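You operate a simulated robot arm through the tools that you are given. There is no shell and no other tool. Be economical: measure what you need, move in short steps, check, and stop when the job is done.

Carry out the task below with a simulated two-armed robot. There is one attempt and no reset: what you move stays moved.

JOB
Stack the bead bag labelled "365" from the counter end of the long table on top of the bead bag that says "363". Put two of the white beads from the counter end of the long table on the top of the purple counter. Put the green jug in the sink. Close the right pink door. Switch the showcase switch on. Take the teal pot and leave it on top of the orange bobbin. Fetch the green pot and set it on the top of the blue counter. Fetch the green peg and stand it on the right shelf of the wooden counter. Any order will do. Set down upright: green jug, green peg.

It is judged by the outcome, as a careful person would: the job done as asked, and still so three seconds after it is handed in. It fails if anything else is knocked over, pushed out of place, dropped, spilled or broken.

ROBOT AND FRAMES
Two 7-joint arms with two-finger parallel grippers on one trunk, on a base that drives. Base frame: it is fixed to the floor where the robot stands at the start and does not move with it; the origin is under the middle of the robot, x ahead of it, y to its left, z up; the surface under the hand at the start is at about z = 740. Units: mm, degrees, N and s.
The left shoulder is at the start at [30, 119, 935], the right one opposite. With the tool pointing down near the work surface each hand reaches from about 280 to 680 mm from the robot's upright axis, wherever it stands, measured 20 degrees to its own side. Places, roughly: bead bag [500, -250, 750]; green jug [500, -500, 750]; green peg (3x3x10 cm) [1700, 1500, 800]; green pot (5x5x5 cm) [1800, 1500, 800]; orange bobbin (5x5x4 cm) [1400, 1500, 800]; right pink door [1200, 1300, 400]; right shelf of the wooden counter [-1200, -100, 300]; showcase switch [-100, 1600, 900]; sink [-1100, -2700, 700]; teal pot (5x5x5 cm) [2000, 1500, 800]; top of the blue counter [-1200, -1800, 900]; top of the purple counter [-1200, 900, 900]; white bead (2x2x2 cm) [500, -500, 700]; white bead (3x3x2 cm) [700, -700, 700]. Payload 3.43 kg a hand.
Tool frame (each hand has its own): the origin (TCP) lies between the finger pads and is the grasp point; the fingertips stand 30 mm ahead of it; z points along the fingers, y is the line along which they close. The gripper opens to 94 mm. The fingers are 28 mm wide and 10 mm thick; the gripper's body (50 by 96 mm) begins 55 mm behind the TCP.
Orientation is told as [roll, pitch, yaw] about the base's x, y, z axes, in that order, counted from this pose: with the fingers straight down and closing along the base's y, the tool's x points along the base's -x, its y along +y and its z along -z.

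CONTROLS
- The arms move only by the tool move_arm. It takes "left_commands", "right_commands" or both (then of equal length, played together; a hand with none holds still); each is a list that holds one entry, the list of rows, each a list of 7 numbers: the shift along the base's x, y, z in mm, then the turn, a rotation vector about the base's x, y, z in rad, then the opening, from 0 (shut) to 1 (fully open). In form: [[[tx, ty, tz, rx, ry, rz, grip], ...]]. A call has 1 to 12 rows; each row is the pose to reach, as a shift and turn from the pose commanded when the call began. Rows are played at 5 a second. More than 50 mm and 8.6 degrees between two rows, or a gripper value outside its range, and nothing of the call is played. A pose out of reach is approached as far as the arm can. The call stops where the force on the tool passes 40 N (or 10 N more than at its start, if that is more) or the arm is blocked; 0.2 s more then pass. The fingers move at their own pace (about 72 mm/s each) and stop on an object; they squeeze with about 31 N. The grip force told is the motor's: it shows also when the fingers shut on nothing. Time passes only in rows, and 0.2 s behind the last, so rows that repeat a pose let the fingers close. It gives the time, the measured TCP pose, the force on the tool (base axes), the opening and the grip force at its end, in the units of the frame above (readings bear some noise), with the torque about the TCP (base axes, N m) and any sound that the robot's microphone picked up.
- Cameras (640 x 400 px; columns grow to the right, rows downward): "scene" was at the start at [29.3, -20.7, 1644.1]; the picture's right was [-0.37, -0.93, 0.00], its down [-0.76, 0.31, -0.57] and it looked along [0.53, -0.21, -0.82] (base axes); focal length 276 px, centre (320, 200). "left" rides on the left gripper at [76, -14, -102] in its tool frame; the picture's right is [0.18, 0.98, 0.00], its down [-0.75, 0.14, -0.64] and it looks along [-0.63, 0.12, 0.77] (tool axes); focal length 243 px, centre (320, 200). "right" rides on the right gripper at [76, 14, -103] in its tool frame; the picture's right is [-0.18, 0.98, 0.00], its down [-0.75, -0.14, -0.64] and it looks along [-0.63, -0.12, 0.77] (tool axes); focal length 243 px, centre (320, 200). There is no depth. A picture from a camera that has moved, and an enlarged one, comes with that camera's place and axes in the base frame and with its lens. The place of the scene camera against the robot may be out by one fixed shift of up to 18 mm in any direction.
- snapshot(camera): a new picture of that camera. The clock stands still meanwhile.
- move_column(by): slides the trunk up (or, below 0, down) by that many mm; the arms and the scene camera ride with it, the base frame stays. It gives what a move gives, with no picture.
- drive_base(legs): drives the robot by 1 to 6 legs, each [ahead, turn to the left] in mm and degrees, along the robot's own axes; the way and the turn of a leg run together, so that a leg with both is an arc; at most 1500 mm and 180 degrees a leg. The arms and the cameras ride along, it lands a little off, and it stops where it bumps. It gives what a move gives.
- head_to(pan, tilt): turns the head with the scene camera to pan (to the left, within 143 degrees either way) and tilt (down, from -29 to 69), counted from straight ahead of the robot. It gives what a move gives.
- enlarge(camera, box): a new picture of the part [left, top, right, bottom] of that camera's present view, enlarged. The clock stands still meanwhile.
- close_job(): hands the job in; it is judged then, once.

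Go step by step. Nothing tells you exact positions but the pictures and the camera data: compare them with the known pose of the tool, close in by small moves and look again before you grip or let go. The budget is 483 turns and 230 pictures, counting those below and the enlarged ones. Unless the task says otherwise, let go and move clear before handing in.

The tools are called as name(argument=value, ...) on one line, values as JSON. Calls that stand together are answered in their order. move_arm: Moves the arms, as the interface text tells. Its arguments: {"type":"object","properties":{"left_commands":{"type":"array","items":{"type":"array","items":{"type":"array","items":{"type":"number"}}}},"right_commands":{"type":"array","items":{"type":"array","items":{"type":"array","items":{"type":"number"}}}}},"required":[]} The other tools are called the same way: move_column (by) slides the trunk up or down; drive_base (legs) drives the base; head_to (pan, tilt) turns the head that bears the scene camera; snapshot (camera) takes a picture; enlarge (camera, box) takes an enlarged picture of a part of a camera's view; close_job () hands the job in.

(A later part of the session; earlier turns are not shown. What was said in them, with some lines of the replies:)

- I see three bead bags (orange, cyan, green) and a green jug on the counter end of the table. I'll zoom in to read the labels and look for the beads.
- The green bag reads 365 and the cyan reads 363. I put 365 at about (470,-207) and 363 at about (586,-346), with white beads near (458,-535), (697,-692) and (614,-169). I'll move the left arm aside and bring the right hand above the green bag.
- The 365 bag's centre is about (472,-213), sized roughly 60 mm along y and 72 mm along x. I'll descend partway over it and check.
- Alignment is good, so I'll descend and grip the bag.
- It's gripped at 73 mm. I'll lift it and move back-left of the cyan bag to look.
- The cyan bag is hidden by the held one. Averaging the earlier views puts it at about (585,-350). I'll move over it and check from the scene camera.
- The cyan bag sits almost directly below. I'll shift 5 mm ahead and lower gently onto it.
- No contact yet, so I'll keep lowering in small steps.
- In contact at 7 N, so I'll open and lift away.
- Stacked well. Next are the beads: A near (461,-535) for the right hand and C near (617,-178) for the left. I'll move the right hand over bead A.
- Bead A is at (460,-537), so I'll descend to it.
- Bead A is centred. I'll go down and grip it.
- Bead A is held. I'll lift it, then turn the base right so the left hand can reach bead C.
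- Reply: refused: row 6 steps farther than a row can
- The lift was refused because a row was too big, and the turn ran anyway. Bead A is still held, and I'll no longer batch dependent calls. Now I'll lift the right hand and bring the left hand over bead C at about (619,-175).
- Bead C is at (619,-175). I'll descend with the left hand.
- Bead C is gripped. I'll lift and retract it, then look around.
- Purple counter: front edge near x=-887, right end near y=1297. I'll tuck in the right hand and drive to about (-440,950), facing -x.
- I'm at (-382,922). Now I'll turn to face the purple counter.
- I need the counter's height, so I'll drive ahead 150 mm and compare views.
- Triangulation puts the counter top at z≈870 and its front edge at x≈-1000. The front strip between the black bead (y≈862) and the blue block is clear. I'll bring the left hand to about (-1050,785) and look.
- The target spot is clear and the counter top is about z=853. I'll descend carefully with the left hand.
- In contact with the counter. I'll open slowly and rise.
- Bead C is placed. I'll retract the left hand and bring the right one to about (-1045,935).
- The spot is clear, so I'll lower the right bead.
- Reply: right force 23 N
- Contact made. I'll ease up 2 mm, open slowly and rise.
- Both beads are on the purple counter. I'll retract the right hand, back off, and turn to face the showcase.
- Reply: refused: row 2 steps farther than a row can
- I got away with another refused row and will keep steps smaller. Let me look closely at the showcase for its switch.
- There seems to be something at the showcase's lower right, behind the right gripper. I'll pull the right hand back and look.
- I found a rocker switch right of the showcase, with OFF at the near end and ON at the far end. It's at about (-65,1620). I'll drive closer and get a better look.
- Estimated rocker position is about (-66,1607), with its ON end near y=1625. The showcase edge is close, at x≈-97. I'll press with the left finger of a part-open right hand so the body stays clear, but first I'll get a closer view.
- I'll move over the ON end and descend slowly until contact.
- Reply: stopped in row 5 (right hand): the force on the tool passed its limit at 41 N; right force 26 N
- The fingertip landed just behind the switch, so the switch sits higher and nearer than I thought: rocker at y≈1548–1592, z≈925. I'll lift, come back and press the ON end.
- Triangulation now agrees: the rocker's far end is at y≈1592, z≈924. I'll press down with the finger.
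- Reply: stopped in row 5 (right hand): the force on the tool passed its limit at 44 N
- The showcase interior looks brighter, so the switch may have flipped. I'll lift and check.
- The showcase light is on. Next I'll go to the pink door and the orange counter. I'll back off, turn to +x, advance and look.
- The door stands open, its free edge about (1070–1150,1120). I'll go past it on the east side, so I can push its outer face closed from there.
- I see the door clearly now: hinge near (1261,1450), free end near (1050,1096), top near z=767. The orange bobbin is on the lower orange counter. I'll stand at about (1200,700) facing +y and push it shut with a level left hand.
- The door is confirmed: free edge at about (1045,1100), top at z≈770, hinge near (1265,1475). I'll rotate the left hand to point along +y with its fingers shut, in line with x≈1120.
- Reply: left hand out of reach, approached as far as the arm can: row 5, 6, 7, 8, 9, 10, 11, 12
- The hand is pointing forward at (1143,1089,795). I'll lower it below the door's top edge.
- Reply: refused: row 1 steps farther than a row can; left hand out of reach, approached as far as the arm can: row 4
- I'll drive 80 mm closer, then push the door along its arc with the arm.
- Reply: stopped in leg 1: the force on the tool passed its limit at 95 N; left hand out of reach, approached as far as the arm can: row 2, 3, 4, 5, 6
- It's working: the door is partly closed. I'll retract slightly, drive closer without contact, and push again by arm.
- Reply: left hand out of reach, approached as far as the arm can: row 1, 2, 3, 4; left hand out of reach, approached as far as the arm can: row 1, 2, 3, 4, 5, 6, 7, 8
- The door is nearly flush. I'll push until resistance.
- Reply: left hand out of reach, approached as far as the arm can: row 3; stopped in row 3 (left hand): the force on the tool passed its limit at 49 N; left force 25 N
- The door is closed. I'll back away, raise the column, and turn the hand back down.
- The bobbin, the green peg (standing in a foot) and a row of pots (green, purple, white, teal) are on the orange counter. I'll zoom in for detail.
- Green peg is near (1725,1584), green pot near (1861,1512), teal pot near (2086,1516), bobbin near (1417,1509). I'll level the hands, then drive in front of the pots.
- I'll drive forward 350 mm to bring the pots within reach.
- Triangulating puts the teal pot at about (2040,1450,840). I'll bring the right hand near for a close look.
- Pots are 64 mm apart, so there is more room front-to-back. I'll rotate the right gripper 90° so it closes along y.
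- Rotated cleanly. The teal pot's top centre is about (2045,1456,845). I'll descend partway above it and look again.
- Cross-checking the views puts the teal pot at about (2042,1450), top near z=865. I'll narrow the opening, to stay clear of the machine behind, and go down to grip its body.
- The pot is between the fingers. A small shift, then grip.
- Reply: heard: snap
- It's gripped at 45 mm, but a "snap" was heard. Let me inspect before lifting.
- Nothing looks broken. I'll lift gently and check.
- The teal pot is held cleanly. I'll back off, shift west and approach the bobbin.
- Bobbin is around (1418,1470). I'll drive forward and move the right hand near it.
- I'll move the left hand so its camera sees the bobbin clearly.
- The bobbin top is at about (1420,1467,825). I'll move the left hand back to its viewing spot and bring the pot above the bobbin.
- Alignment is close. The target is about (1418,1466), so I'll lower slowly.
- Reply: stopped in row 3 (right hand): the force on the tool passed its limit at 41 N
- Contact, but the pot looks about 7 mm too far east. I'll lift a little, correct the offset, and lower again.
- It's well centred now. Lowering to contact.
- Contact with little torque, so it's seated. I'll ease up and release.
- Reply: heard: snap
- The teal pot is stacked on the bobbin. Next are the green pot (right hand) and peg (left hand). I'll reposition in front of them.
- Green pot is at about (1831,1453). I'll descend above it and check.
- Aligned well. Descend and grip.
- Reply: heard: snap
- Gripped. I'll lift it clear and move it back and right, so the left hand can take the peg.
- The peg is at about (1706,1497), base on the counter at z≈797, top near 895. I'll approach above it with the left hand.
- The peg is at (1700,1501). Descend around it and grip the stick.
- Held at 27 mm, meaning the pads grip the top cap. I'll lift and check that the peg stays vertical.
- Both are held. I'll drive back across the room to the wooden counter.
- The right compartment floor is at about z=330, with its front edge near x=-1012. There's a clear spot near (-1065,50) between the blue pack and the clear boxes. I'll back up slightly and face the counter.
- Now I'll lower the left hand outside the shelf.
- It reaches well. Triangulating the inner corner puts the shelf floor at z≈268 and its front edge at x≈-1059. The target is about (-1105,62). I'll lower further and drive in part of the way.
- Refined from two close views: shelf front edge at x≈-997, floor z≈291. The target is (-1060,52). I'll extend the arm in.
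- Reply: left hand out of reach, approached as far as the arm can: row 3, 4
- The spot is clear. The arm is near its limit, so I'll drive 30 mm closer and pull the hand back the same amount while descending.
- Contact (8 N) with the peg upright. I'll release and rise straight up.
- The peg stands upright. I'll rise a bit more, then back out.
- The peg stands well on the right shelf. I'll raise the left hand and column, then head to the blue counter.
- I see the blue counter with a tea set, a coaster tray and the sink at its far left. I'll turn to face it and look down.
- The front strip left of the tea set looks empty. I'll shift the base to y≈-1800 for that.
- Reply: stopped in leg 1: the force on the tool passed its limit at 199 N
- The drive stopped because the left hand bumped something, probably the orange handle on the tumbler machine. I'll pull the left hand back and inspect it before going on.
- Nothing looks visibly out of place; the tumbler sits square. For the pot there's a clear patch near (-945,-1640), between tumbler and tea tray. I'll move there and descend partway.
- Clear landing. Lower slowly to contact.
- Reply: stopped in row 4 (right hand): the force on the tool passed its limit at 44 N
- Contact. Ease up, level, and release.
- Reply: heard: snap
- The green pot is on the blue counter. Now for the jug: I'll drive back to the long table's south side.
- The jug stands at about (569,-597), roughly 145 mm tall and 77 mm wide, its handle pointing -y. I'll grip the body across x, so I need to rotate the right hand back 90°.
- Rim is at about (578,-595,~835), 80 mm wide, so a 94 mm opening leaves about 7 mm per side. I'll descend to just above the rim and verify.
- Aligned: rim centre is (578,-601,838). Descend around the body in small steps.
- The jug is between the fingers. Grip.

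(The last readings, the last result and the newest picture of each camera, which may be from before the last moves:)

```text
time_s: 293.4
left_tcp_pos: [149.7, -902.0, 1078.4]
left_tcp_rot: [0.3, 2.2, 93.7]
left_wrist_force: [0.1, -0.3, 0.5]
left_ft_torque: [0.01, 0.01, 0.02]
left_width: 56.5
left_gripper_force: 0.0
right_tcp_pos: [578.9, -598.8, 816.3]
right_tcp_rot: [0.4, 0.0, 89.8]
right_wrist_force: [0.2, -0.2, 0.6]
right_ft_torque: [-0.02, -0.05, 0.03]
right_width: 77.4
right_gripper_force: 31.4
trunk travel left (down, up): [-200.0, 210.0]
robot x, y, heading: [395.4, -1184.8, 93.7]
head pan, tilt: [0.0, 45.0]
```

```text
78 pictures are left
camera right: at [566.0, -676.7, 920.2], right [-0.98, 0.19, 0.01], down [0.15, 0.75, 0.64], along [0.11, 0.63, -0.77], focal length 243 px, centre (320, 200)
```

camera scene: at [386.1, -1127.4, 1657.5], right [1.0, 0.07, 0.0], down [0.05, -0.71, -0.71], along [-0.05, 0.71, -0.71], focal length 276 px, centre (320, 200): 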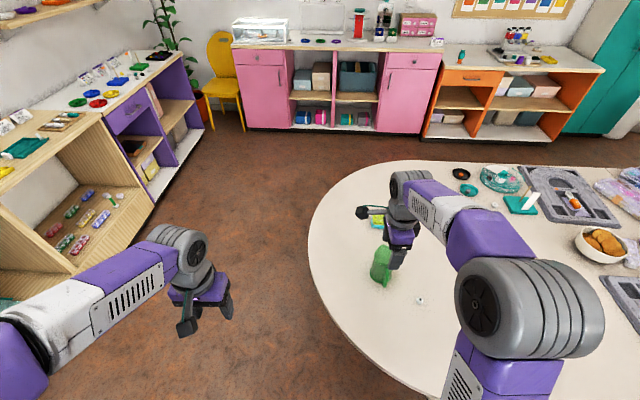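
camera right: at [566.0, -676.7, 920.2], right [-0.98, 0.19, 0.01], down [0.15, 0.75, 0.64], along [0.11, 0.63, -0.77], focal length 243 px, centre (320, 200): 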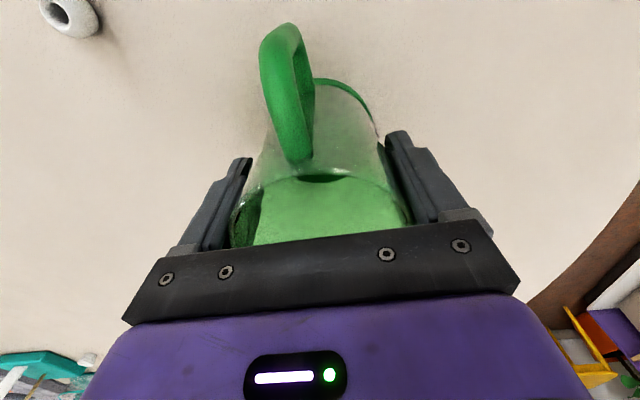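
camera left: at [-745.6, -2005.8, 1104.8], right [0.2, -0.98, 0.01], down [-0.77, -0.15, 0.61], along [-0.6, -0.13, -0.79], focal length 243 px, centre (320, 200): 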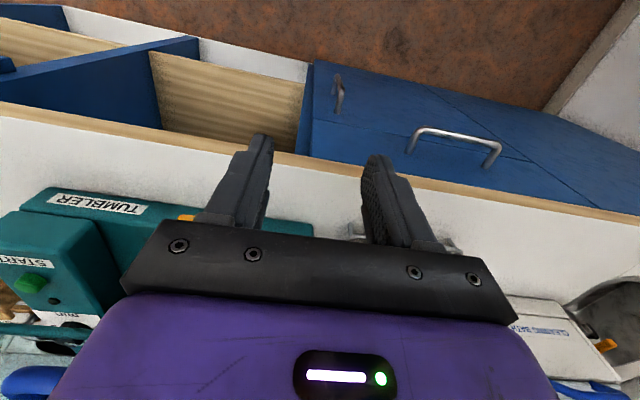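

Gripped at 77 mm. Lift gently and check.

move_arm(right_commands=[[[0, 0, 10, 0, 0, 0, 0.6], [0, 0, 25, 0, 0, 0, 0.6], [0, 0, 50, 0, 0, 0, 0.6], [0, 0, 80, 0, 0, 0, 0.6], [0, 0, 120, 0, 0, 0, 0.6], [0, 0, 160, 0, 0, 0, 0.6], [0, 0, 200, 0, 0, 0, 0.6]]])

snapshot(camera="right")

snapshot(camera="scene")

```text
time_s: 295.0
left_tcp_pos: [150.6, -902.9, 1079.1]
left_tcp_rot: [0.2, 2.2, 93.6]
left_wrist_force: [0.1, -0.3, 0.5]
left_ft_torque: [0.03, 0.01, 0.01]
left_width: 56.1
left_gripper_force: 0.1
right_tcp_pos: [577.7, -602.5, 1019.2]
right_tcp_rot: [0.4, 0.1, 89.9]
right_wrist_force: [0.1, -0.8, -0.2]
right_ft_torque: [0.01, -0.01, -0.03]
right_width: 77.3
right_gripper_force: 30.8
trunk travel left (down, up): [-200.0, 210.0]
robot x, y, heading: [398.4, -1184.7, 93.9]
head pan, tilt: [0.0, 45.0]
```

```text
77 pictures are left
camera right: at [564.4, -680.0, 1122.3], right [-0.98, 0.19, 0.01], down [0.15, 0.75, 0.64], along [0.11, 0.63, -0.77], focal length 243 px, centre (320, 200)
```

right: 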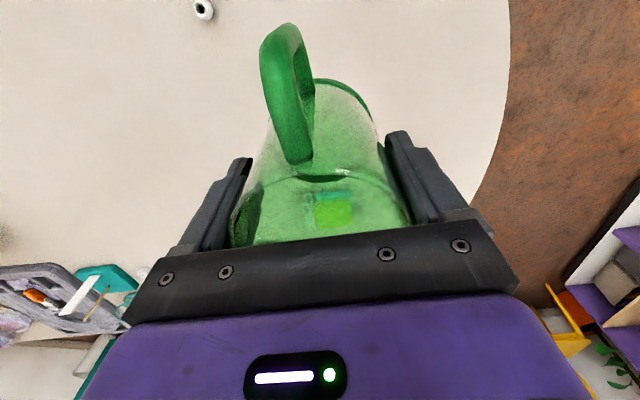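

```text
76 pictures are left
camera scene: at [386.1, -1128.0, 1657.5], right [1.0, 0.07, 0.0], down [0.05, -0.71, -0.71], along [-0.05, 0.71, -0.71], focal length 276 px, centre (320, 200)
```

scene: 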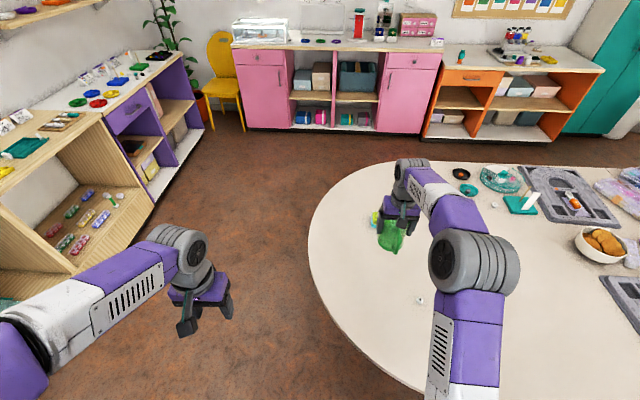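

The jug is held, upright and empty. I'll pull it in, back off, and drive toward the sink.

move_arm(right_commands=[[[0, -35, 5, 0, 0, 0, 0.6], [0, -70, 10, 0, 0, 0, 0.6], [0, -105, 15, 0, 0, 0, 0.6], [0, -130, 20, 0, 0, 0, 0.6]]], left_commands=[[[0, 0, 0, 0, -0.005, 0, 0.6], [0, 0, 0, 0, -0.005, 0, 0.6], [0, 0, 0, 0.02, -0.005, 0, 0.6], [0, 0, 0, 0.038, -0.005, 0, 0.6]]])

drive_base(legs=[[-250, 0], [0, 133], [900, 0]])

head_to(pan=0, tilt=35)

snapshot(camera="scene")

```text
time_s: 296.0
left_tcp_pos: [150.4, -903.0, 1078.4]
left_tcp_rot: [-0.1, 0.0, 93.5]
left_wrist_force: [-0.5, -0.8, -1.0]
left_ft_torque: [-0.02, 0.0, -0.02]
left_width: 56.2
left_gripper_force: 0.0
right_tcp_pos: [579.4, -730.9, 1037.9]
right_tcp_rot: [0.4, 0.0, 89.8]
right_wrist_force: [0.2, 0.7, -0.7]
right_ft_torque: [0.01, 0.0, -0.03]
right_width: 77.7
right_gripper_force: 31.2
trunk travel left (down, up): [-200.0, 210.0]
robot x, y, heading: [396.2, -1183.9, 94.0]
head pan, tilt: [0.0, 45.0]
```

```text
time_s: 307.7
left_tcp_pos: [-282.1, -2454.3, 1078.8]
left_tcp_rot: [0.0, 0.0, -135.9]
left_wrist_force: [0.1, 0.1, 0.7]
left_ft_torque: [0.03, 0.0, 0.0]
left_width: 56.4
left_gripper_force: 0.1
right_tcp_pos: [-688.3, -2238.8, 1037.0]
right_tcp_rot: [0.5, -0.1, -139.8]
right_wrist_force: [0.7, -0.4, -1.3]
right_ft_torque: [-0.01, -0.01, 0.01]
right_width: 77.8
right_gripper_force: 31.1
trunk travel left (down, up): [-200.0, 210.0]
robot x, y, heading: [-228.3, -2082.6, -135.6]
head pan, tilt: [0.0, 45.0]
```

```text
time_s: 308.4
left_tcp_pos: [-281.6, -2454.4, 1079.0]
left_tcp_rot: [-0.1, 0.1, -136.0]
left_wrist_force: [-0.3, -0.2, -0.1]
left_ft_torque: [0.01, 0.02, 0.03]
left_width: 56.4
left_gripper_force: 0.0
right_tcp_pos: [-689.0, -2238.3, 1038.9]
right_tcp_rot: [0.5, 0.1, -139.8]
right_wrist_force: [0.3, -0.3, -0.5]
right_ft_torque: [-0.02, -0.02, -0.01]
right_width: 77.7
right_gripper_force: 30.9
trunk travel left (down, up): [-200.0, 210.0]
robot x, y, heading: [-224.7, -2086.0, -135.7]
head pan, tilt: [0.0, 35.0]
```

```text
75 pictures are left
camera scene: at [-275.9, -2116.5, 1672.2], right [-0.7, 0.71, 0.0], down [0.41, 0.4, -0.82], along [-0.58, -0.57, -0.57], focal length 276 px, centre (320, 200)
```

scene: 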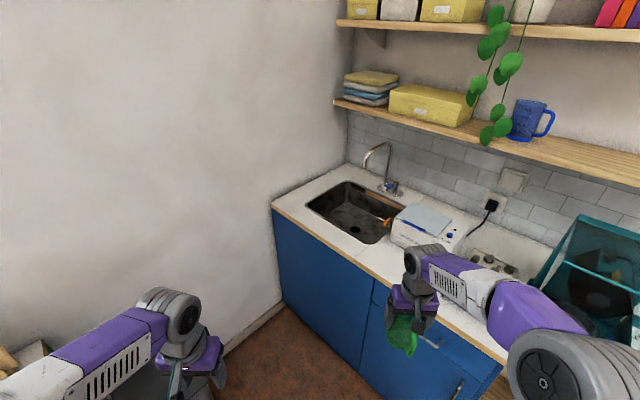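

I see the sink: basin at about x -1010..-1310, y -2930..-2560, with the wall at y≈-3050. To avoid swinging the hands into the wall, I'll back away to the south-east and then approach the sink heading about 192°.

drive_base(legs=[[0, -91], [-400, 0], [0, 59], [450, 0]])

head_to(pan=10, tilt=42)

snapshot(camera="scene")

```text
time_s: 314.2
left_tcp_pos: [-388.4, -2237.0, 1078.2]
left_tcp_rot: [-0.1, 0.1, 134.3]
left_wrist_force: [-1.2, 0.3, -0.3]
left_ft_torque: [-0.05, -0.01, -0.01]
left_width: 56.4
left_gripper_force: 0.1
right_tcp_pos: [-175.3, -1827.5, 1037.5]
right_tcp_rot: [0.5, 0.1, 130.4]
right_wrist_force: [0.0, 1.1, -1.1]
right_ft_torque: [-0.04, -0.03, 0.02]
right_width: 77.7
right_gripper_force: 31.1
trunk travel left (down, up): [-200.0, 210.0]
robot x, y, heading: [-14.1, -2291.7, 134.4]
head pan, tilt: [0.0, 35.0]
stopped in leg 2: the robot was blocked; the commanded pose is now the measured one
```

```text
time_s: 315.0
left_tcp_pos: [-387.6, -2238.5, 1079.6]
left_tcp_rot: [-0.1, -0.1, 134.4]
left_wrist_force: [-0.3, -0.1, 0.1]
left_ft_torque: [0.06, 0.04, -0.07]
left_width: 56.3
left_gripper_force: 0.1
right_tcp_pos: [-174.4, -1830.3, 1038.7]
right_tcp_rot: [0.5, -0.1, 130.4]
right_wrist_force: [0.7, -0.1, -0.3]
right_ft_torque: [-0.02, 0.01, -0.01]
right_width: 77.5
right_gripper_force: 30.3
trunk travel left (down, up): [-200.0, 210.0]
robot x, y, heading: [-13.3, -2289.8, 134.2]
head pan, tilt: [10.0, 42.0]
```

```text
74 pictures are left
camera scene: at [-69.9, -2258.6, 1661.9], right [0.58, 0.81, 0.0], down [0.54, -0.39, -0.74], along [-0.61, 0.43, -0.67], focal length 276 px, centre (320, 200)
```

scene: 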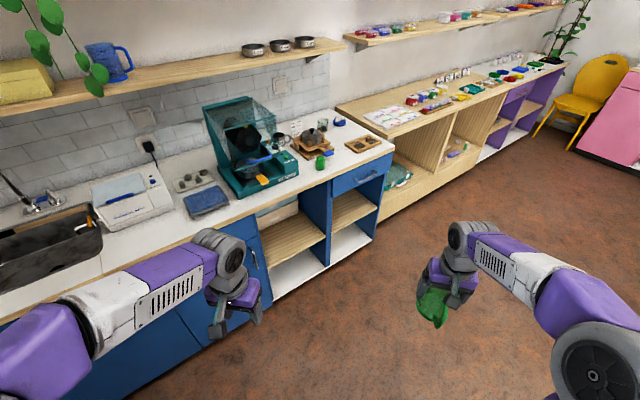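

I bumped something behind. I'll move forward slightly and look back to see what it was.

drive_base(legs=[[60, 0]])

head_to(pan=140, tilt=45)

snapshot(camera="scene")

head_to(pan=-140, tilt=45)

snapshot(camera="scene")

```text
time_s: 315.9
left_tcp_pos: [-429.6, -2194.9, 1079.6]
left_tcp_rot: [-0.1, 0.0, 134.2]
left_wrist_force: [-0.6, 0.5, -0.9]
left_ft_torque: [-0.01, -0.02, -0.01]
left_width: 56.3
left_gripper_force: 0.1
right_tcp_pos: [-216.1, -1786.9, 1039.0]
right_tcp_rot: [0.5, 0.0, 130.4]
right_wrist_force: [0.9, -0.3, -0.8]
right_ft_torque: [-0.02, -0.03, -0.01]
right_width: 77.6
right_gripper_force: 30.9
trunk travel left (down, up): [-200.0, 210.0]
robot x, y, heading: [-55.6, -2250.7, 134.8]
head pan, tilt: [10.0, 42.0]
```

```text
time_s: 318.1
left_tcp_pos: [-429.2, -2195.9, 1079.9]
left_tcp_rot: [-0.1, -0.1, 134.4]
left_wrist_force: [-0.1, -0.1, -0.7]
left_ft_torque: [0.0, -0.03, 0.0]
left_width: 56.4
left_gripper_force: 0.1
right_tcp_pos: [-215.9, -1787.7, 1038.9]
right_tcp_rot: [0.6, -0.2, 130.4]
right_wrist_force: [0.4, -0.6, -0.8]
right_ft_torque: [-0.01, -0.02, 0.03]
right_width: 77.7
right_gripper_force: 30.6
trunk travel left (down, up): [-200.0, 210.0]
robot x, y, heading: [-56.2, -2249.6, 134.6]
head pan, tilt: [140.0, 45.0]
```

```text
73 pictures are left
camera scene: at [-37.6, -2345.3, 1657.5], right [-1.0, -0.08, 0.0], down [-0.06, 0.7, -0.71], along [0.06, -0.7, -0.71], focal length 276 px, centre (320, 200)
```

scene: 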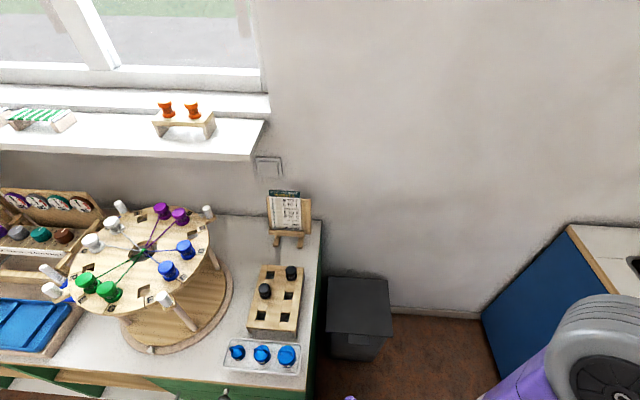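

```text
time_s: 321.9
left_tcp_pos: [-429.3, -2196.6, 1079.0]
left_tcp_rot: [-0.1, -0.2, 134.3]
left_wrist_force: [0.1, -0.4, -0.2]
left_ft_torque: [-0.04, 0.01, 0.01]
left_width: 56.3
left_gripper_force: 0.0
right_tcp_pos: [-215.4, -1787.1, 1038.9]
right_tcp_rot: [0.4, -0.2, 130.4]
right_wrist_force: [-0.5, 0.7, -0.8]
right_ft_torque: [-0.01, -0.03, 0.03]
right_width: 77.8
right_gripper_force: 30.7
trunk travel left (down, up): [-200.0, 210.0]
robot x, y, heading: [-62.5, -2247.7, 134.5]
head pan, tilt: [-140.0, 45.0]
```

```text
72 pictures are left
camera scene: at [36.9, -2271.9, 1657.5], right [-0.09, -1.0, 0.0], down [-0.7, 0.07, -0.71], along [0.7, -0.07, -0.71], focal length 276 px, centre (320, 200)
```

scene: 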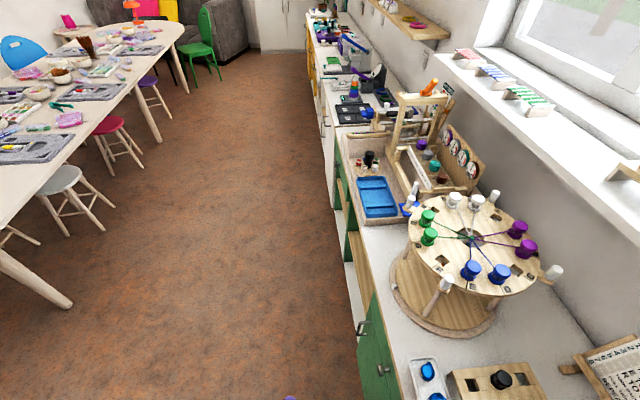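

I only touched the fixed green counter and its items look undisturbed. Now I'll approach the sink from here.

drive_base(legs=[[0, 77], [430, 0], [0, -18]])

head_to(pan=10, tilt=42)

snapshot(camera="scene")

```text
time_s: 323.7
left_tcp_pos: [-429.1, -2342.5, 1078.8]
left_tcp_rot: [-0.2, 0.1, 156.5]
left_wrist_force: [-0.5, 0.8, 0.3]
left_ft_torque: [0.0, 0.0, 0.0]
left_width: 56.7
left_gripper_force: 0.1
right_tcp_pos: [-384.9, -1882.4, 1038.1]
right_tcp_rot: [0.3, 0.1, 152.6]
right_wrist_force: [-1.1, -0.1, -1.1]
right_ft_torque: [0.0, -0.07, -0.02]
right_width: 77.8
right_gripper_force: 30.5
trunk travel left (down, up): [-200.0, 210.0]
robot x, y, heading: [-61.6, -2248.8, 156.5]
head pan, tilt: [-140.0, 45.0]
stopped in leg 1: the robot was blocked; the commanded pose is now the measured one
```

```text
time_s: 326.1
left_tcp_pos: [-426.7, -2341.3, 1079.1]
left_tcp_rot: [0.0, -0.1, 156.5]
left_wrist_force: [-0.2, 0.3, 0.2]
left_ft_torque: [0.04, -0.02, 0.0]
left_width: 56.3
left_gripper_force: 0.0
right_tcp_pos: [-382.9, -1881.6, 1039.8]
right_tcp_rot: [0.5, -0.1, 152.6]
right_wrist_force: [0.1, -0.1, -1.0]
right_ft_torque: [0.02, 0.01, 0.0]
right_width: 77.7
right_gripper_force: 31.2
trunk travel left (down, up): [-200.0, 210.0]
robot x, y, heading: [-62.0, -2247.2, 157.0]
head pan, tilt: [10.0, 42.0]
```

```text
71 pictures are left
camera scene: at [-124.2, -2235.7, 1661.8], right [0.23, 0.97, 0.0], down [0.65, -0.15, -0.74], along [-0.72, 0.17, -0.67], focal length 276 px, centre (320, 200)
```

scene: 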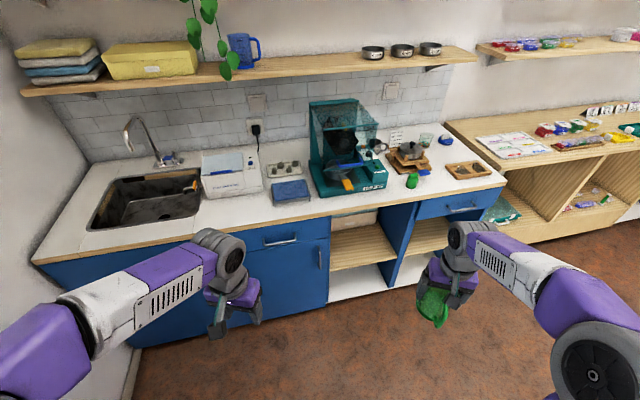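

The base corner caught the counter while turning. I'll drive forward first, then turn.

drive_base(legs=[[160, 0], [0, 68], [370, 0], [0, -35]])

snapshot(camera="scene")

```text
time_s: 334.1
left_tcp_pos: [-728.1, -2726.7, 1079.6]
left_tcp_rot: [-0.2, -0.1, -170.0]
left_wrist_force: [0.1, 0.1, 0.4]
left_ft_torque: [0.01, 0.0, 0.0]
left_width: 56.5
left_gripper_force: 0.0
right_tcp_pos: [-944.8, -2318.8, 1039.0]
right_tcp_rot: [0.5, 0.0, -173.9]
right_wrist_force: [0.5, 0.1, -1.1]
right_ft_torque: [-0.01, 0.0, 0.01]
right_width: 77.7
right_gripper_force: 30.6
trunk travel left (down, up): [-200.0, 210.0]
robot x, y, heading: [-476.6, -2452.5, -169.7]
head pan, tilt: [10.0, 42.0]
```

```text
70 pictures are left
camera scene: at [-531.9, -2466.5, 1661.8], right [-0.35, 0.94, 0.0], down [0.63, 0.23, -0.74], along [-0.7, -0.26, -0.67], focal length 276 px, centre (320, 200)
```

scene: 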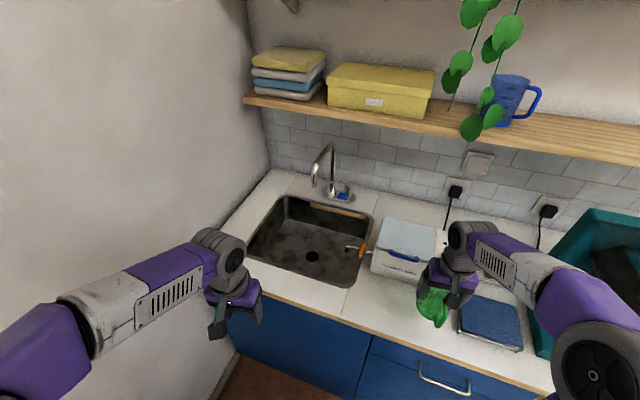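

The cleaning bath's drain pipe pokes over the sink's right edge near (-1147,-2583), so I'll target (-1110,-2710). I'll raise the jug, turn 15° left and come a bit closer.

move_arm(right_commands=[[[0, 0, 30, 0, 0, 0, 0.6], [0, 0, 60, 0, 0, 0, 0.6], [0, 0, 90, 0, 0, 0, 0.6]]])

drive_base(legs=[[0, 15], [80, 0]])

snapshot(camera="scene")

```text
time_s: 334.9
left_tcp_pos: [-728.4, -2726.8, 1078.8]
left_tcp_rot: [-0.1, -0.2, -170.0]
left_wrist_force: [0.3, -0.3, 0.2]
left_ft_torque: [0.01, 0.02, 0.02]
left_width: 56.5
left_gripper_force: 0.2
right_tcp_pos: [-946.1, -2320.6, 1129.1]
right_tcp_rot: [0.5, -0.1, -173.8]
right_wrist_force: [-0.4, -0.4, -1.2]
right_ft_torque: [0.04, 0.0, 0.02]
right_width: 77.5
right_gripper_force: 31.0
trunk travel left (down, up): [-200.0, 210.0]
robot x, y, heading: [-474.6, -2448.3, -169.6]
head pan, tilt: [10.0, 42.0]
```

```text
time_s: 336.8
left_tcp_pos: [-721.9, -2818.4, 1078.9]
left_tcp_rot: [-0.1, -0.1, -155.0]
left_wrist_force: [-0.3, 0.5, 0.1]
left_ft_torque: [0.01, -0.02, 0.03]
left_width: 56.6
left_gripper_force: 0.0
right_tcp_pos: [-1039.3, -2479.8, 1128.7]
right_tcp_rot: [0.6, 0.0, -159.1]
right_wrist_force: [-0.5, -0.5, -0.6]
right_ft_torque: [0.02, -0.03, -0.01]
right_width: 77.7
right_gripper_force: 31.2
trunk travel left (down, up): [-200.0, 210.0]
robot x, y, heading: [-550.2, -2482.7, -154.9]
head pan, tilt: [10.0, 42.0]
```

```text
69 pictures are left
camera scene: at [-599.9, -2514.0, 1661.7], right [-0.57, 0.82, 0.0], down [0.55, 0.38, -0.74], along [-0.61, -0.43, -0.67], focal length 276 px, centre (320, 200)
```

scene: 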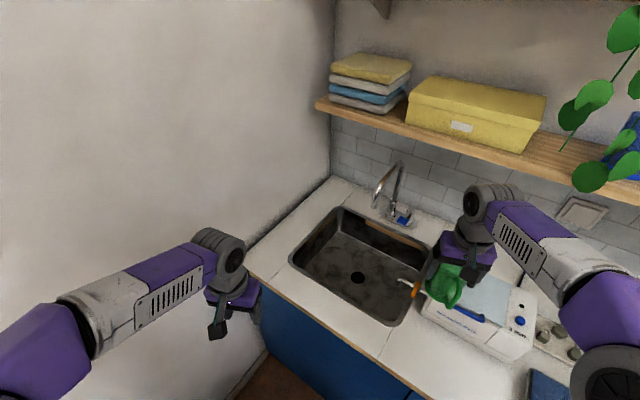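

Moving the jug over the basin.

move_arm(right_commands=[[[-10, -38, 0, 0, 0, 0, 0.6], [-22, -76, 0, 0, 0, 0, 0.6], [-35, -114, 0, 0, 0, 0, 0.6], [-50, -152, 0, 0, 0, 0, 0.6], [-65, -190, 0, 0, 0, 0, 0.6], [-80, -228, 0, 0, 0, 0, 0.6]]])

snapshot(camera="scene")

snapshot(camera="right")

```text
time_s: 338.2
left_tcp_pos: [-722.3, -2816.3, 1079.7]
left_tcp_rot: [-0.2, -0.1, -155.1]
left_wrist_force: [-0.2, 0.1, -0.2]
left_ft_torque: [-0.01, -0.03, -0.02]
left_width: 56.6
left_gripper_force: 0.0
right_tcp_pos: [-1104.8, -2687.3, 1124.4]
right_tcp_rot: [0.4, 0.1, -159.0]
right_wrist_force: [1.1, -0.4, -0.3]
right_ft_torque: [0.03, 0.03, 0.0]
right_width: 77.7
right_gripper_force: 31.4
right hand out of reach, approached as far as the arm can: row 6
trunk travel left (down, up): [-200.0, 210.0]
robot x, y, heading: [-549.6, -2488.4, -154.8]
head pan, tilt: [10.0, 42.0]
```

```text
68 pictures are left
camera scene: at [-598.0, -2512.8, 1661.8], right [-0.57, 0.82, 0.0], down [0.55, 0.38, -0.74], along [-0.61, -0.43, -0.67], focal length 276 px, centre (320, 200)
```

scene: 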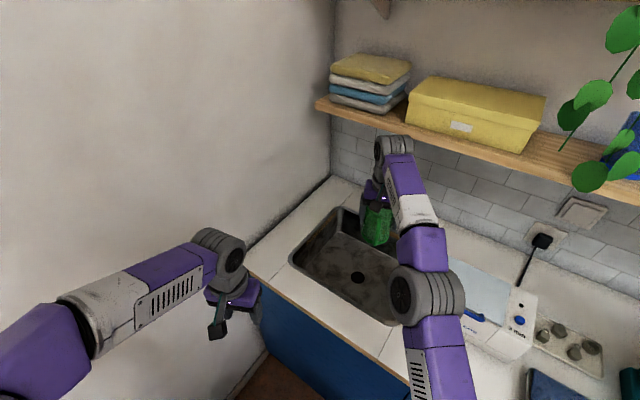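

```text
67 pictures are left
camera right: at [-1028.2, -2674.8, 1228.2], right [0.18, -0.98, 0.01], down [-0.76, -0.13, 0.64], along [-0.63, -0.12, -0.77], focal length 243 px, centre (320, 200)
```

right: 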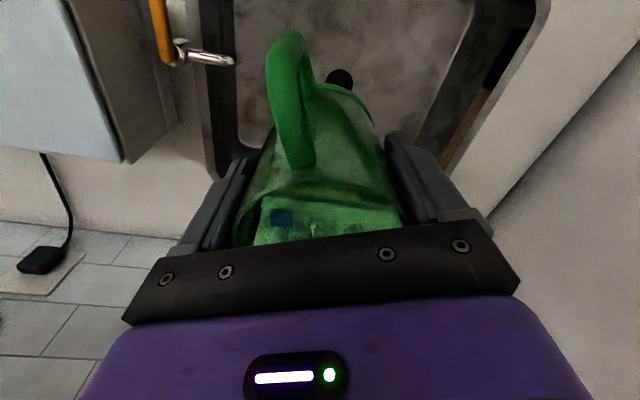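

The jug is over the basin and clear of pipe and faucet. I'll lower in stages, shifting slightly deeper.

move_arm(right_commands=[[[-5, -3, -35, 0, 0, 0, 0.6], [-10, -6, -70, 0, 0, 0, 0.6], [-15, -9, -105, 0, 0, 0, 0.6], [-20, -12, -140, 0, 0, 0, 0.6], [-20, -12, -170, 0, 0, 0, 0.6]]])

snapshot(camera="right")

enlarge(camera="scene", box=[280, 130, 480, 330])

```text
time_s: 339.4
left_tcp_pos: [-723.6, -2817.2, 1078.5]
left_tcp_rot: [-0.1, -0.1, -155.0]
left_wrist_force: [0.4, 0.2, -0.7]
left_ft_torque: [0.0, -0.03, 0.01]
left_width: 56.4
left_gripper_force: 0.0
right_tcp_pos: [-1124.6, -2701.2, 954.7]
right_tcp_rot: [0.6, 0.0, -159.2]
right_wrist_force: [0.1, -0.4, 0.2]
right_ft_torque: [-0.01, -0.03, -0.02]
right_width: 77.5
right_gripper_force: 30.9
trunk travel left (down, up): [-200.0, 210.0]
robot x, y, heading: [-550.0, -2483.2, -155.0]
head pan, tilt: [10.0, 42.0]
```

```text
66 pictures are left
camera right: at [-1048.0, -2688.6, 1059.4], right [0.18, -0.98, 0.01], down [-0.76, -0.13, 0.64], along [-0.63, -0.12, -0.77], focal length 243 px, centre (320, 200)
```

right: 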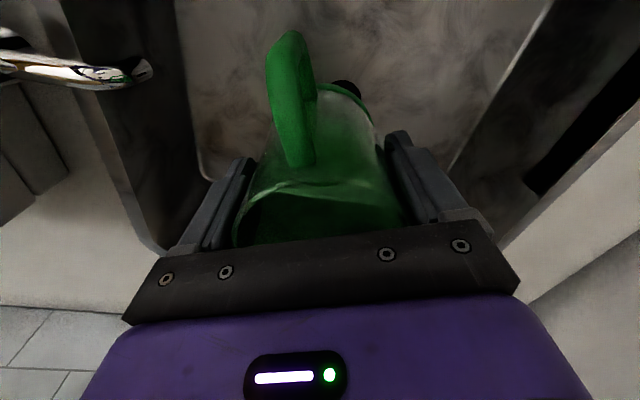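

```text
2.00 times, centred on (380, 230) of scene
camera zoom: at [-599.0, -2513.6, 1661.8], right [-0.57, 0.82, 0.0], down [0.55, 0.38, -0.74], along [-0.61, -0.43, -0.67], focal length 551 px, centre (200, 140)
```

zoom: 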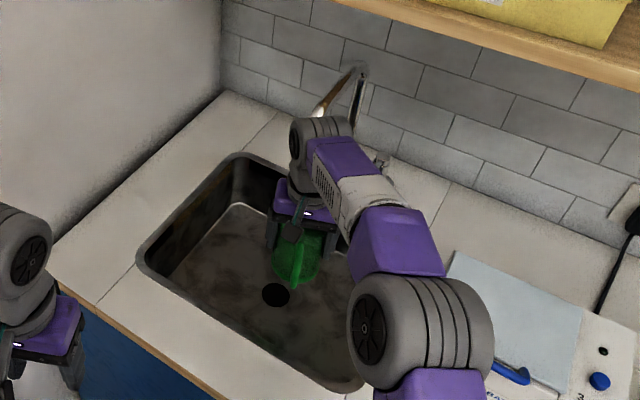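

Triangulating the faucet's spout tip gives about (-1190,-2727,1095), close to my wrist. I'll shift the hand to about (-1108,-2675) before lowering further.

move_arm(right_commands=[[[8, 13, 0, 0, 0, 0, 0.6], [16, 26, 0, 0, 0, 0, 0.6], [16, 26, -30, 0, 0, 0, 0.6], [16, 26, -60, 0, 0, 0, 0.6]]])

snapshot(camera="right")

enlarge(camera="scene", box=[280, 130, 480, 330])

snapshot(camera="left")

```text
time_s: 340.4
left_tcp_pos: [-721.6, -2817.9, 1078.6]
left_tcp_rot: [-0.1, 0.0, -155.1]
left_wrist_force: [0.1, -0.8, 0.7]
left_ft_torque: [0.0, -0.01, 0.01]
left_width: 56.6
left_gripper_force: 0.2
right_tcp_pos: [-1110.8, -2677.7, 895.3]
right_tcp_rot: [0.4, 0.0, -159.1]
right_wrist_force: [-0.1, 0.6, -0.7]
right_ft_torque: [0.04, 0.02, -0.02]
right_width: 77.7
right_gripper_force: 30.8
trunk travel left (down, up): [-200.0, 210.0]
robot x, y, heading: [-549.8, -2482.4, -155.2]
head pan, tilt: [10.0, 42.0]
```

```text
64 pictures are left
camera right: at [-1033.4, -2664.2, 999.7], right [0.18, -0.98, 0.01], down [-0.76, -0.13, 0.64], along [-0.63, -0.12, -0.77], focal length 243 px, centre (320, 200)
```

right: 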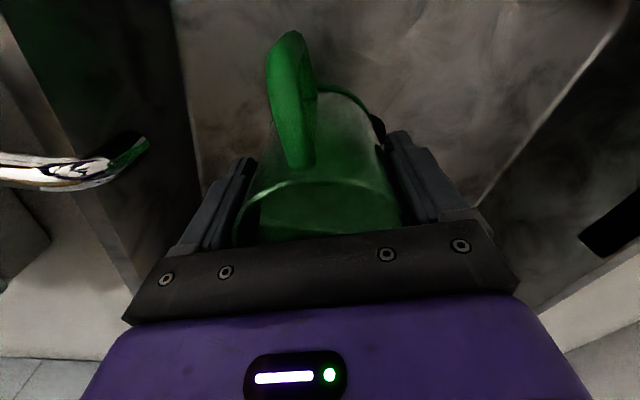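

```text
2.00 times, centred on (380, 230) of scene
camera zoom: at [-599.0, -2513.6, 1661.7], right [-0.57, 0.82, 0.0], down [0.55, 0.38, -0.74], along [-0.61, -0.43, -0.67], focal length 551 px, centre (200, 140)
```

zoom: 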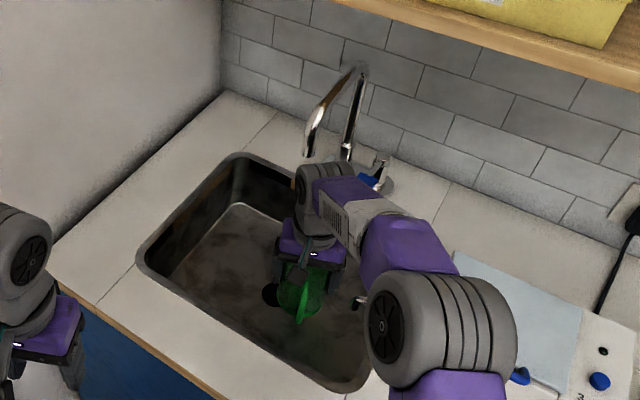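

```text
62 pictures are left
camera left: at [-659.0, -2772.7, 1180.7], right [0.58, -0.81, 0.0], down [-0.62, -0.45, 0.64], along [-0.52, -0.37, -0.77], focal length 243 px, centre (320, 200)
```

left: 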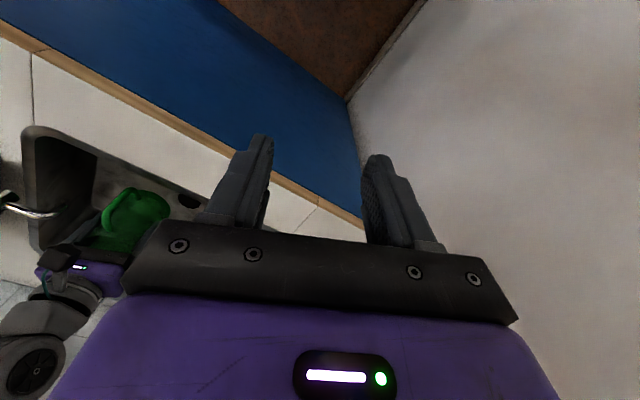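

All clear. I'll continue lowering into the basin.

move_arm(right_commands=[[[0, 0, -25, 0, 0, 0, 0.6], [0, 0, -50, 0, 0, 0, 0.6], [0, 0, -70, 0, 0, 0, 0.6]]])

snapshot(camera="right")

enlarge(camera="scene", box=[280, 130, 480, 330])

```text
time_s: 341.2
left_tcp_pos: [-724.5, -2818.0, 1078.6]
left_tcp_rot: [-0.1, -0.1, -155.1]
left_wrist_force: [-0.7, 0.6, 0.4]
left_ft_torque: [-0.03, 0.01, -0.01]
left_width: 56.5
left_gripper_force: 0.0
right_tcp_pos: [-1109.1, -2677.1, 826.5]
right_tcp_rot: [0.4, -0.1, -159.1]
right_wrist_force: [0.8, 0.7, -1.3]
right_ft_torque: [0.0, -0.01, -0.02]
right_width: 77.5
right_gripper_force: 30.9
trunk travel left (down, up): [-200.0, 210.0]
robot x, y, heading: [-547.4, -2483.2, -155.0]
head pan, tilt: [10.0, 42.0]
```

```text
61 pictures are left
camera right: at [-1032.0, -2663.5, 929.8], right [0.18, -0.98, 0.01], down [-0.76, -0.13, 0.64], along [-0.63, -0.12, -0.77], focal length 243 px, centre (320, 200)
```

right: 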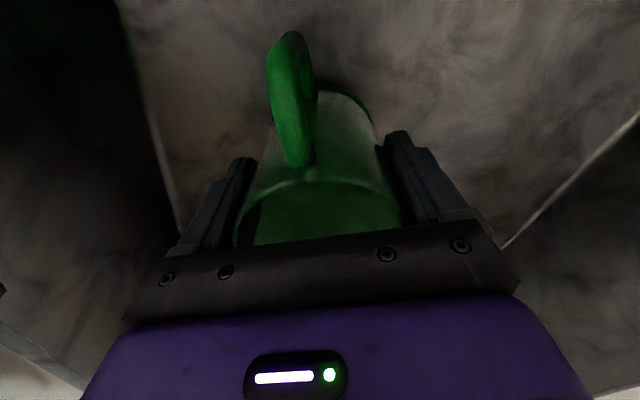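

```text
2.00 times, centred on (380, 230) of scene
camera zoom: at [-599.2, -2513.6, 1661.7], right [-0.57, 0.82, 0.0], down [0.55, 0.38, -0.74], along [-0.61, -0.43, -0.67], focal length 551 px, centre (200, 140)
```

zoom: 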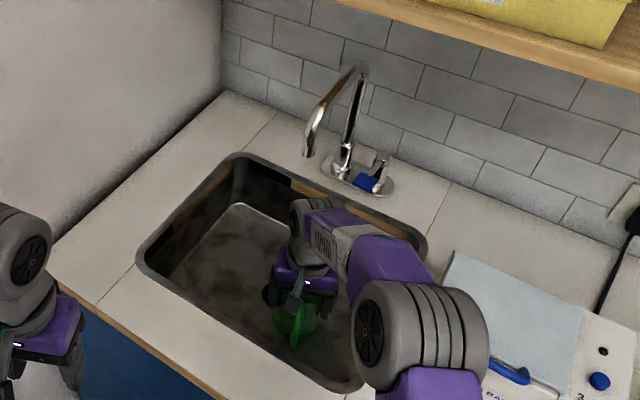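

Still clear. Keep lowering in small steps until the jug touches the basin floor.

move_arm(right_commands=[[[0, 0, -8, 0, 0, 0, 0.6], [0, 0, -16, 0, 0, 0, 0.6], [0, 0, -22, 0, 0, 0, 0.6], [0, 0, -28, 0, 0, 0, 0.6], [0, 0, -34, 0, 0, 0, 0.6]]])

snapshot(camera="right")

```text
time_s: 342.4
left_tcp_pos: [-719.4, -2816.2, 1080.0]
left_tcp_rot: [-0.2, -0.2, -155.1]
left_wrist_force: [-0.5, 0.5, 0.4]
left_ft_torque: [0.02, 0.0, -0.03]
left_width: 56.5
left_gripper_force: 0.0
right_tcp_pos: [-1107.8, -2675.8, 797.3]
right_tcp_rot: [0.6, -0.5, -159.1]
right_wrist_force: [3.1, 1.8, 39.5]
right_ft_torque: [0.73, 0.21, 0.0]
right_width: 77.7
right_gripper_force: 31.2
trunk travel left (down, up): [-200.0, 210.0]
robot x, y, heading: [-550.7, -2484.8, -155.0]
head pan, tilt: [10.0, 42.0]
```

```text
59 pictures are left
camera right: at [-1031.1, -2663.5, 899.9], right [0.18, -0.98, 0.01], down [-0.75, -0.13, 0.65], along [-0.63, -0.12, -0.76], focal length 243 px, centre (320, 200)
```

right: 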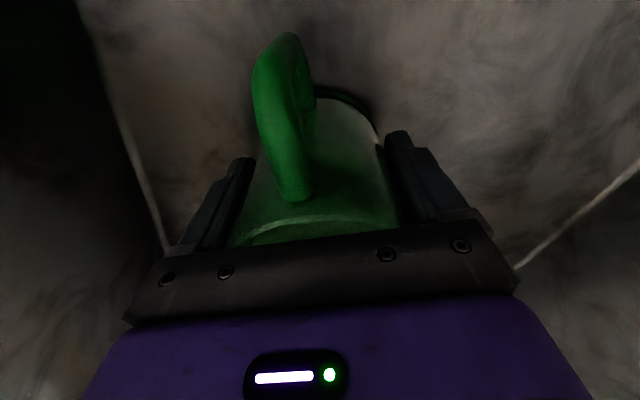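

The jug is on the basin floor. I'll ease the pressure, then open.

move_arm(right_commands=[[[0, 0, 3, 0, 0, 0, 0.6], [0, 0, 4, 0, 0, 0, 0.6], [0, 0, 4, 0, 0, 0, 0.6]]])

```text
time_s: 343.2
left_tcp_pos: [-721.3, -2816.1, 1080.3]
left_tcp_rot: [-0.1, -0.2, -155.0]
left_wrist_force: [0.6, 0.1, 0.1]
left_ft_torque: [0.01, 0.0, -0.01]
left_width: 56.4
left_gripper_force: 0.1
right_tcp_pos: [-1108.6, -2676.8, 796.7]
right_tcp_rot: [0.6, -0.2, -159.0]
right_wrist_force: [-0.9, -3.5, 21.4]
right_ft_torque: [0.3, 0.58, 0.08]
right_width: 77.7
right_gripper_force: 31.0
trunk travel left (down, up): [-200.0, 210.0]
robot x, y, heading: [-548.3, -2486.4, -154.9]
head pan, tilt: [10.0, 42.0]
```

move_arm(right_commands=[[[0, 0, 2, 0, 0, 0, 0.6], [0, 0, 2, 0, 0, 0, 0.85], [0, 0, 2, 0, 0, 0, 1], [0, 0, 2, 0, 0, 0, 1], [0, 0, 2, 0, 0, 0, 1]]])

snapshot(camera="right")

```text
time_s: 344.4
left_tcp_pos: [-723.1, -2818.3, 1078.8]
left_tcp_rot: [-0.1, -0.1, -155.1]
left_wrist_force: [0.1, 0.9, -0.4]
left_ft_torque: [-0.01, -0.02, 0.0]
left_width: 56.2
left_gripper_force: 0.0
right_tcp_pos: [-1107.9, -2675.8, 796.9]
right_tcp_rot: [0.4, 0.2, -159.0]
right_wrist_force: [0.5, -2.7, 5.4]
right_ft_torque: [0.03, 0.1, 0.03]
right_width: 94.0
right_gripper_force: 0.0
trunk travel left (down, up): [-200.0, 210.0]
robot x, y, heading: [-549.3, -2484.5, -155.1]
head pan, tilt: [10.0, 42.0]
```

```text
58 pictures are left
camera right: at [-1031.8, -2662.9, 900.8], right [0.18, -0.98, 0.01], down [-0.76, -0.13, 0.64], along [-0.63, -0.12, -0.77], focal length 243 px, centre (320, 200)
```

right: 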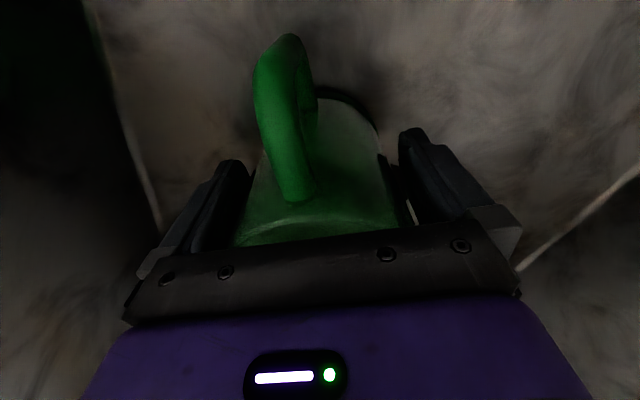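

Open. Rise slowly and straight.

move_arm(right_commands=[[[0, 0, 8, 0, 0, 0, 1], [0, 0, 18, 0, 0, 0, 1], [0, 0, 30, 0, 0, 0, 1]]])

snapshot(camera="right")

```text
time_s: 345.2
left_tcp_pos: [-722.4, -2816.9, 1078.7]
left_tcp_rot: [-0.1, -0.1, -155.1]
left_wrist_force: [0.2, 0.5, -0.1]
left_ft_torque: [0.0, 0.01, 0.01]
left_width: 56.2
left_gripper_force: 0.0
right_tcp_pos: [-1109.6, -2676.7, 827.6]
right_tcp_rot: [0.4, 0.0, -159.1]
right_wrist_force: [-0.8, 0.4, 0.1]
right_ft_torque: [0.0, -0.03, 0.01]
right_width: 94.3
right_gripper_force: 0.0
trunk travel left (down, up): [-200.0, 210.0]
robot x, y, heading: [-547.7, -2484.8, -155.0]
head pan, tilt: [10.0, 42.0]
```

```text
57 pictures are left
camera right: at [-1032.7, -2663.9, 932.0], right [0.18, -0.98, 0.01], down [-0.76, -0.13, 0.64], along [-0.63, -0.12, -0.77], focal length 243 px, centre (320, 200)
```

right: 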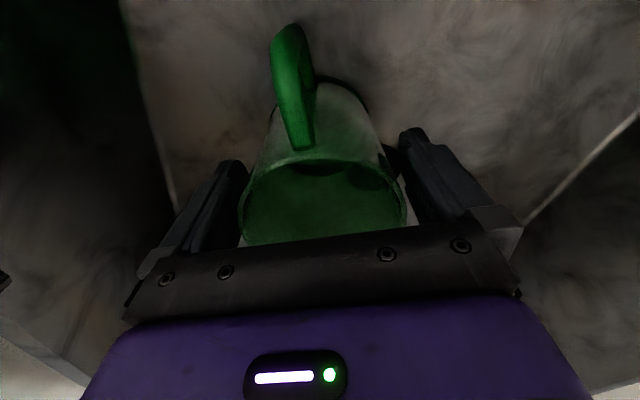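

The jug stands upright. Continue up and out of the sink.

move_arm(right_commands=[[[0, 0, 20, 0, 0, 0, 1], [0, 0, 45, 0, 0, 0, 1], [0, 0, 85, 0, 0, 0, 1], [0, 0, 125, 0, 0, 0, 1], [0, 0, 165, 0, 0, 0, 1], [5, 0, 205, 0, 0, 0, 1], [10, 10, 245, 0, 0, 0, 1], [20, 30, 285, 0, 0, 0, 1]]])

enlarge(camera="scene", box=[260, 130, 500, 340])

snapshot(camera="right")

```text
time_s: 347.0
left_tcp_pos: [-723.5, -2816.7, 1081.3]
left_tcp_rot: [0.0, -0.2, -155.1]
left_wrist_force: [0.3, 1.1, -0.4]
left_ft_torque: [-0.02, 0.01, 0.02]
left_width: 56.5
left_gripper_force: 0.1
right_tcp_pos: [-1088.1, -2647.8, 1111.9]
right_tcp_rot: [0.5, -0.1, -159.0]
right_wrist_force: [0.1, -0.2, 0.3]
right_ft_torque: [-0.03, 0.01, 0.01]
right_width: 93.9
right_gripper_force: 0.0
trunk travel left (down, up): [-200.0, 210.0]
robot x, y, heading: [-547.5, -2485.6, -154.9]
head pan, tilt: [10.0, 42.0]
```

```text
1.90 times, centred on (380, 235) of scene
camera zoom: at [-597.9, -2512.6, 1661.8], right [-0.57, 0.82, 0.0], down [0.55, 0.38, -0.74], along [-0.61, -0.43, -0.67], focal length 525 px, centre (206, 133)
```

zoom: 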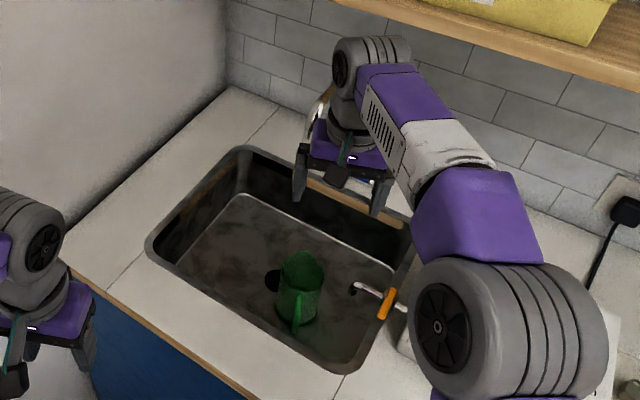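

```text
55 pictures are left
camera right: at [-1011.9, -2634.5, 1215.8], right [0.18, -0.98, 0.01], down [-0.76, -0.13, 0.64], along [-0.63, -0.12, -0.77], focal length 243 px, centre (320, 200)
```

right: 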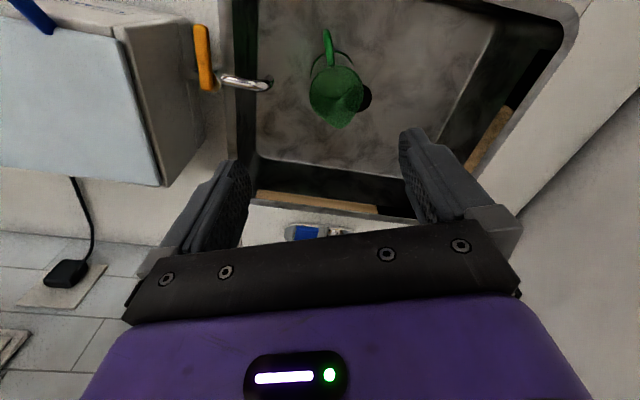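

The jug stands upright in the sink. I'll back away and take a final look at the counter area.

drive_base(legs=[[-220, 0]])

head_to(pan=-50, tilt=38)

snapshot(camera="scene")

```text
time_s: 348.7
left_tcp_pos: [-523.5, -2724.5, 1080.2]
left_tcp_rot: [-0.1, -0.1, -155.1]
left_wrist_force: [0.5, -0.4, 0.3]
left_ft_torque: [-0.03, 0.01, -0.02]
left_width: 56.6
left_gripper_force: 0.1
right_tcp_pos: [-890.5, -2556.5, 1111.6]
right_tcp_rot: [0.6, -0.1, -158.9]
right_wrist_force: [-0.6, -0.1, -1.0]
right_ft_torque: [-0.03, 0.04, -0.01]
right_width: 93.8
right_gripper_force: 0.1
trunk travel left (down, up): [-200.0, 210.0]
robot x, y, heading: [-353.3, -2391.3, -154.8]
head pan, tilt: [10.0, 42.0]
```

```text
time_s: 350.0
left_tcp_pos: [-525.0, -2724.0, 1079.4]
left_tcp_rot: [0.0, -0.1, -155.1]
left_wrist_force: [-0.8, 0.1, -0.2]
left_ft_torque: [0.02, 0.02, -0.02]
left_width: 56.5
left_gripper_force: 0.0
right_tcp_pos: [-891.7, -2555.7, 1111.1]
right_tcp_rot: [0.6, 0.0, -159.0]
right_wrist_force: [-0.2, -0.1, 0.3]
right_ft_torque: [0.01, 0.01, -0.03]
right_width: 93.9
right_gripper_force: 0.2
trunk travel left (down, up): [-200.0, 210.0]
robot x, y, heading: [-354.4, -2392.1, -155.1]
head pan, tilt: [-50.0, 38.0]
```

```text
54 pictures are left
camera scene: at [-410.8, -2336.6, 1667.7], right [0.42, 0.91, 0.0], down [0.56, -0.26, -0.79], along [-0.71, 0.33, -0.62], focal length 276 px, centre (320, 200)
```

scene: 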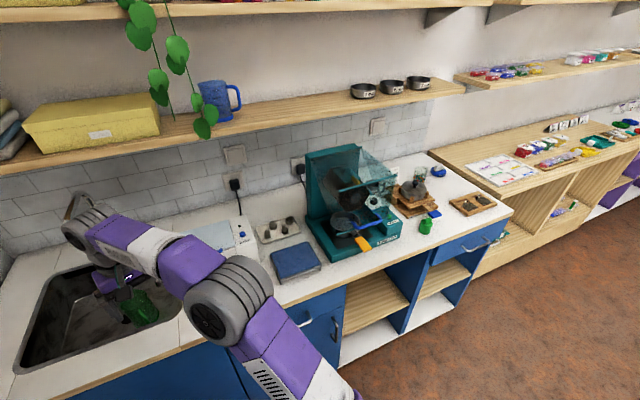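

Everything is in place and both hands are empty and clear. Handing in.

close_job()

```text
The job is handed in.
```

All eight parts of the job are done and it's handed in, with one possible problem: on the way to the blue counter my left hand bumped the tumbler machine, a brief hit of about 199 N. It looked square on the counter and undamaged afterwards, but by my measurements it could have shifted by up to about 15 mm.

- **Green counter:** I also backed the base into it; the items on top looked undisturbed.
- **Snap sounds:** I heard a "snap" when gripping and releasing the teal and green pots, but saw no damage.
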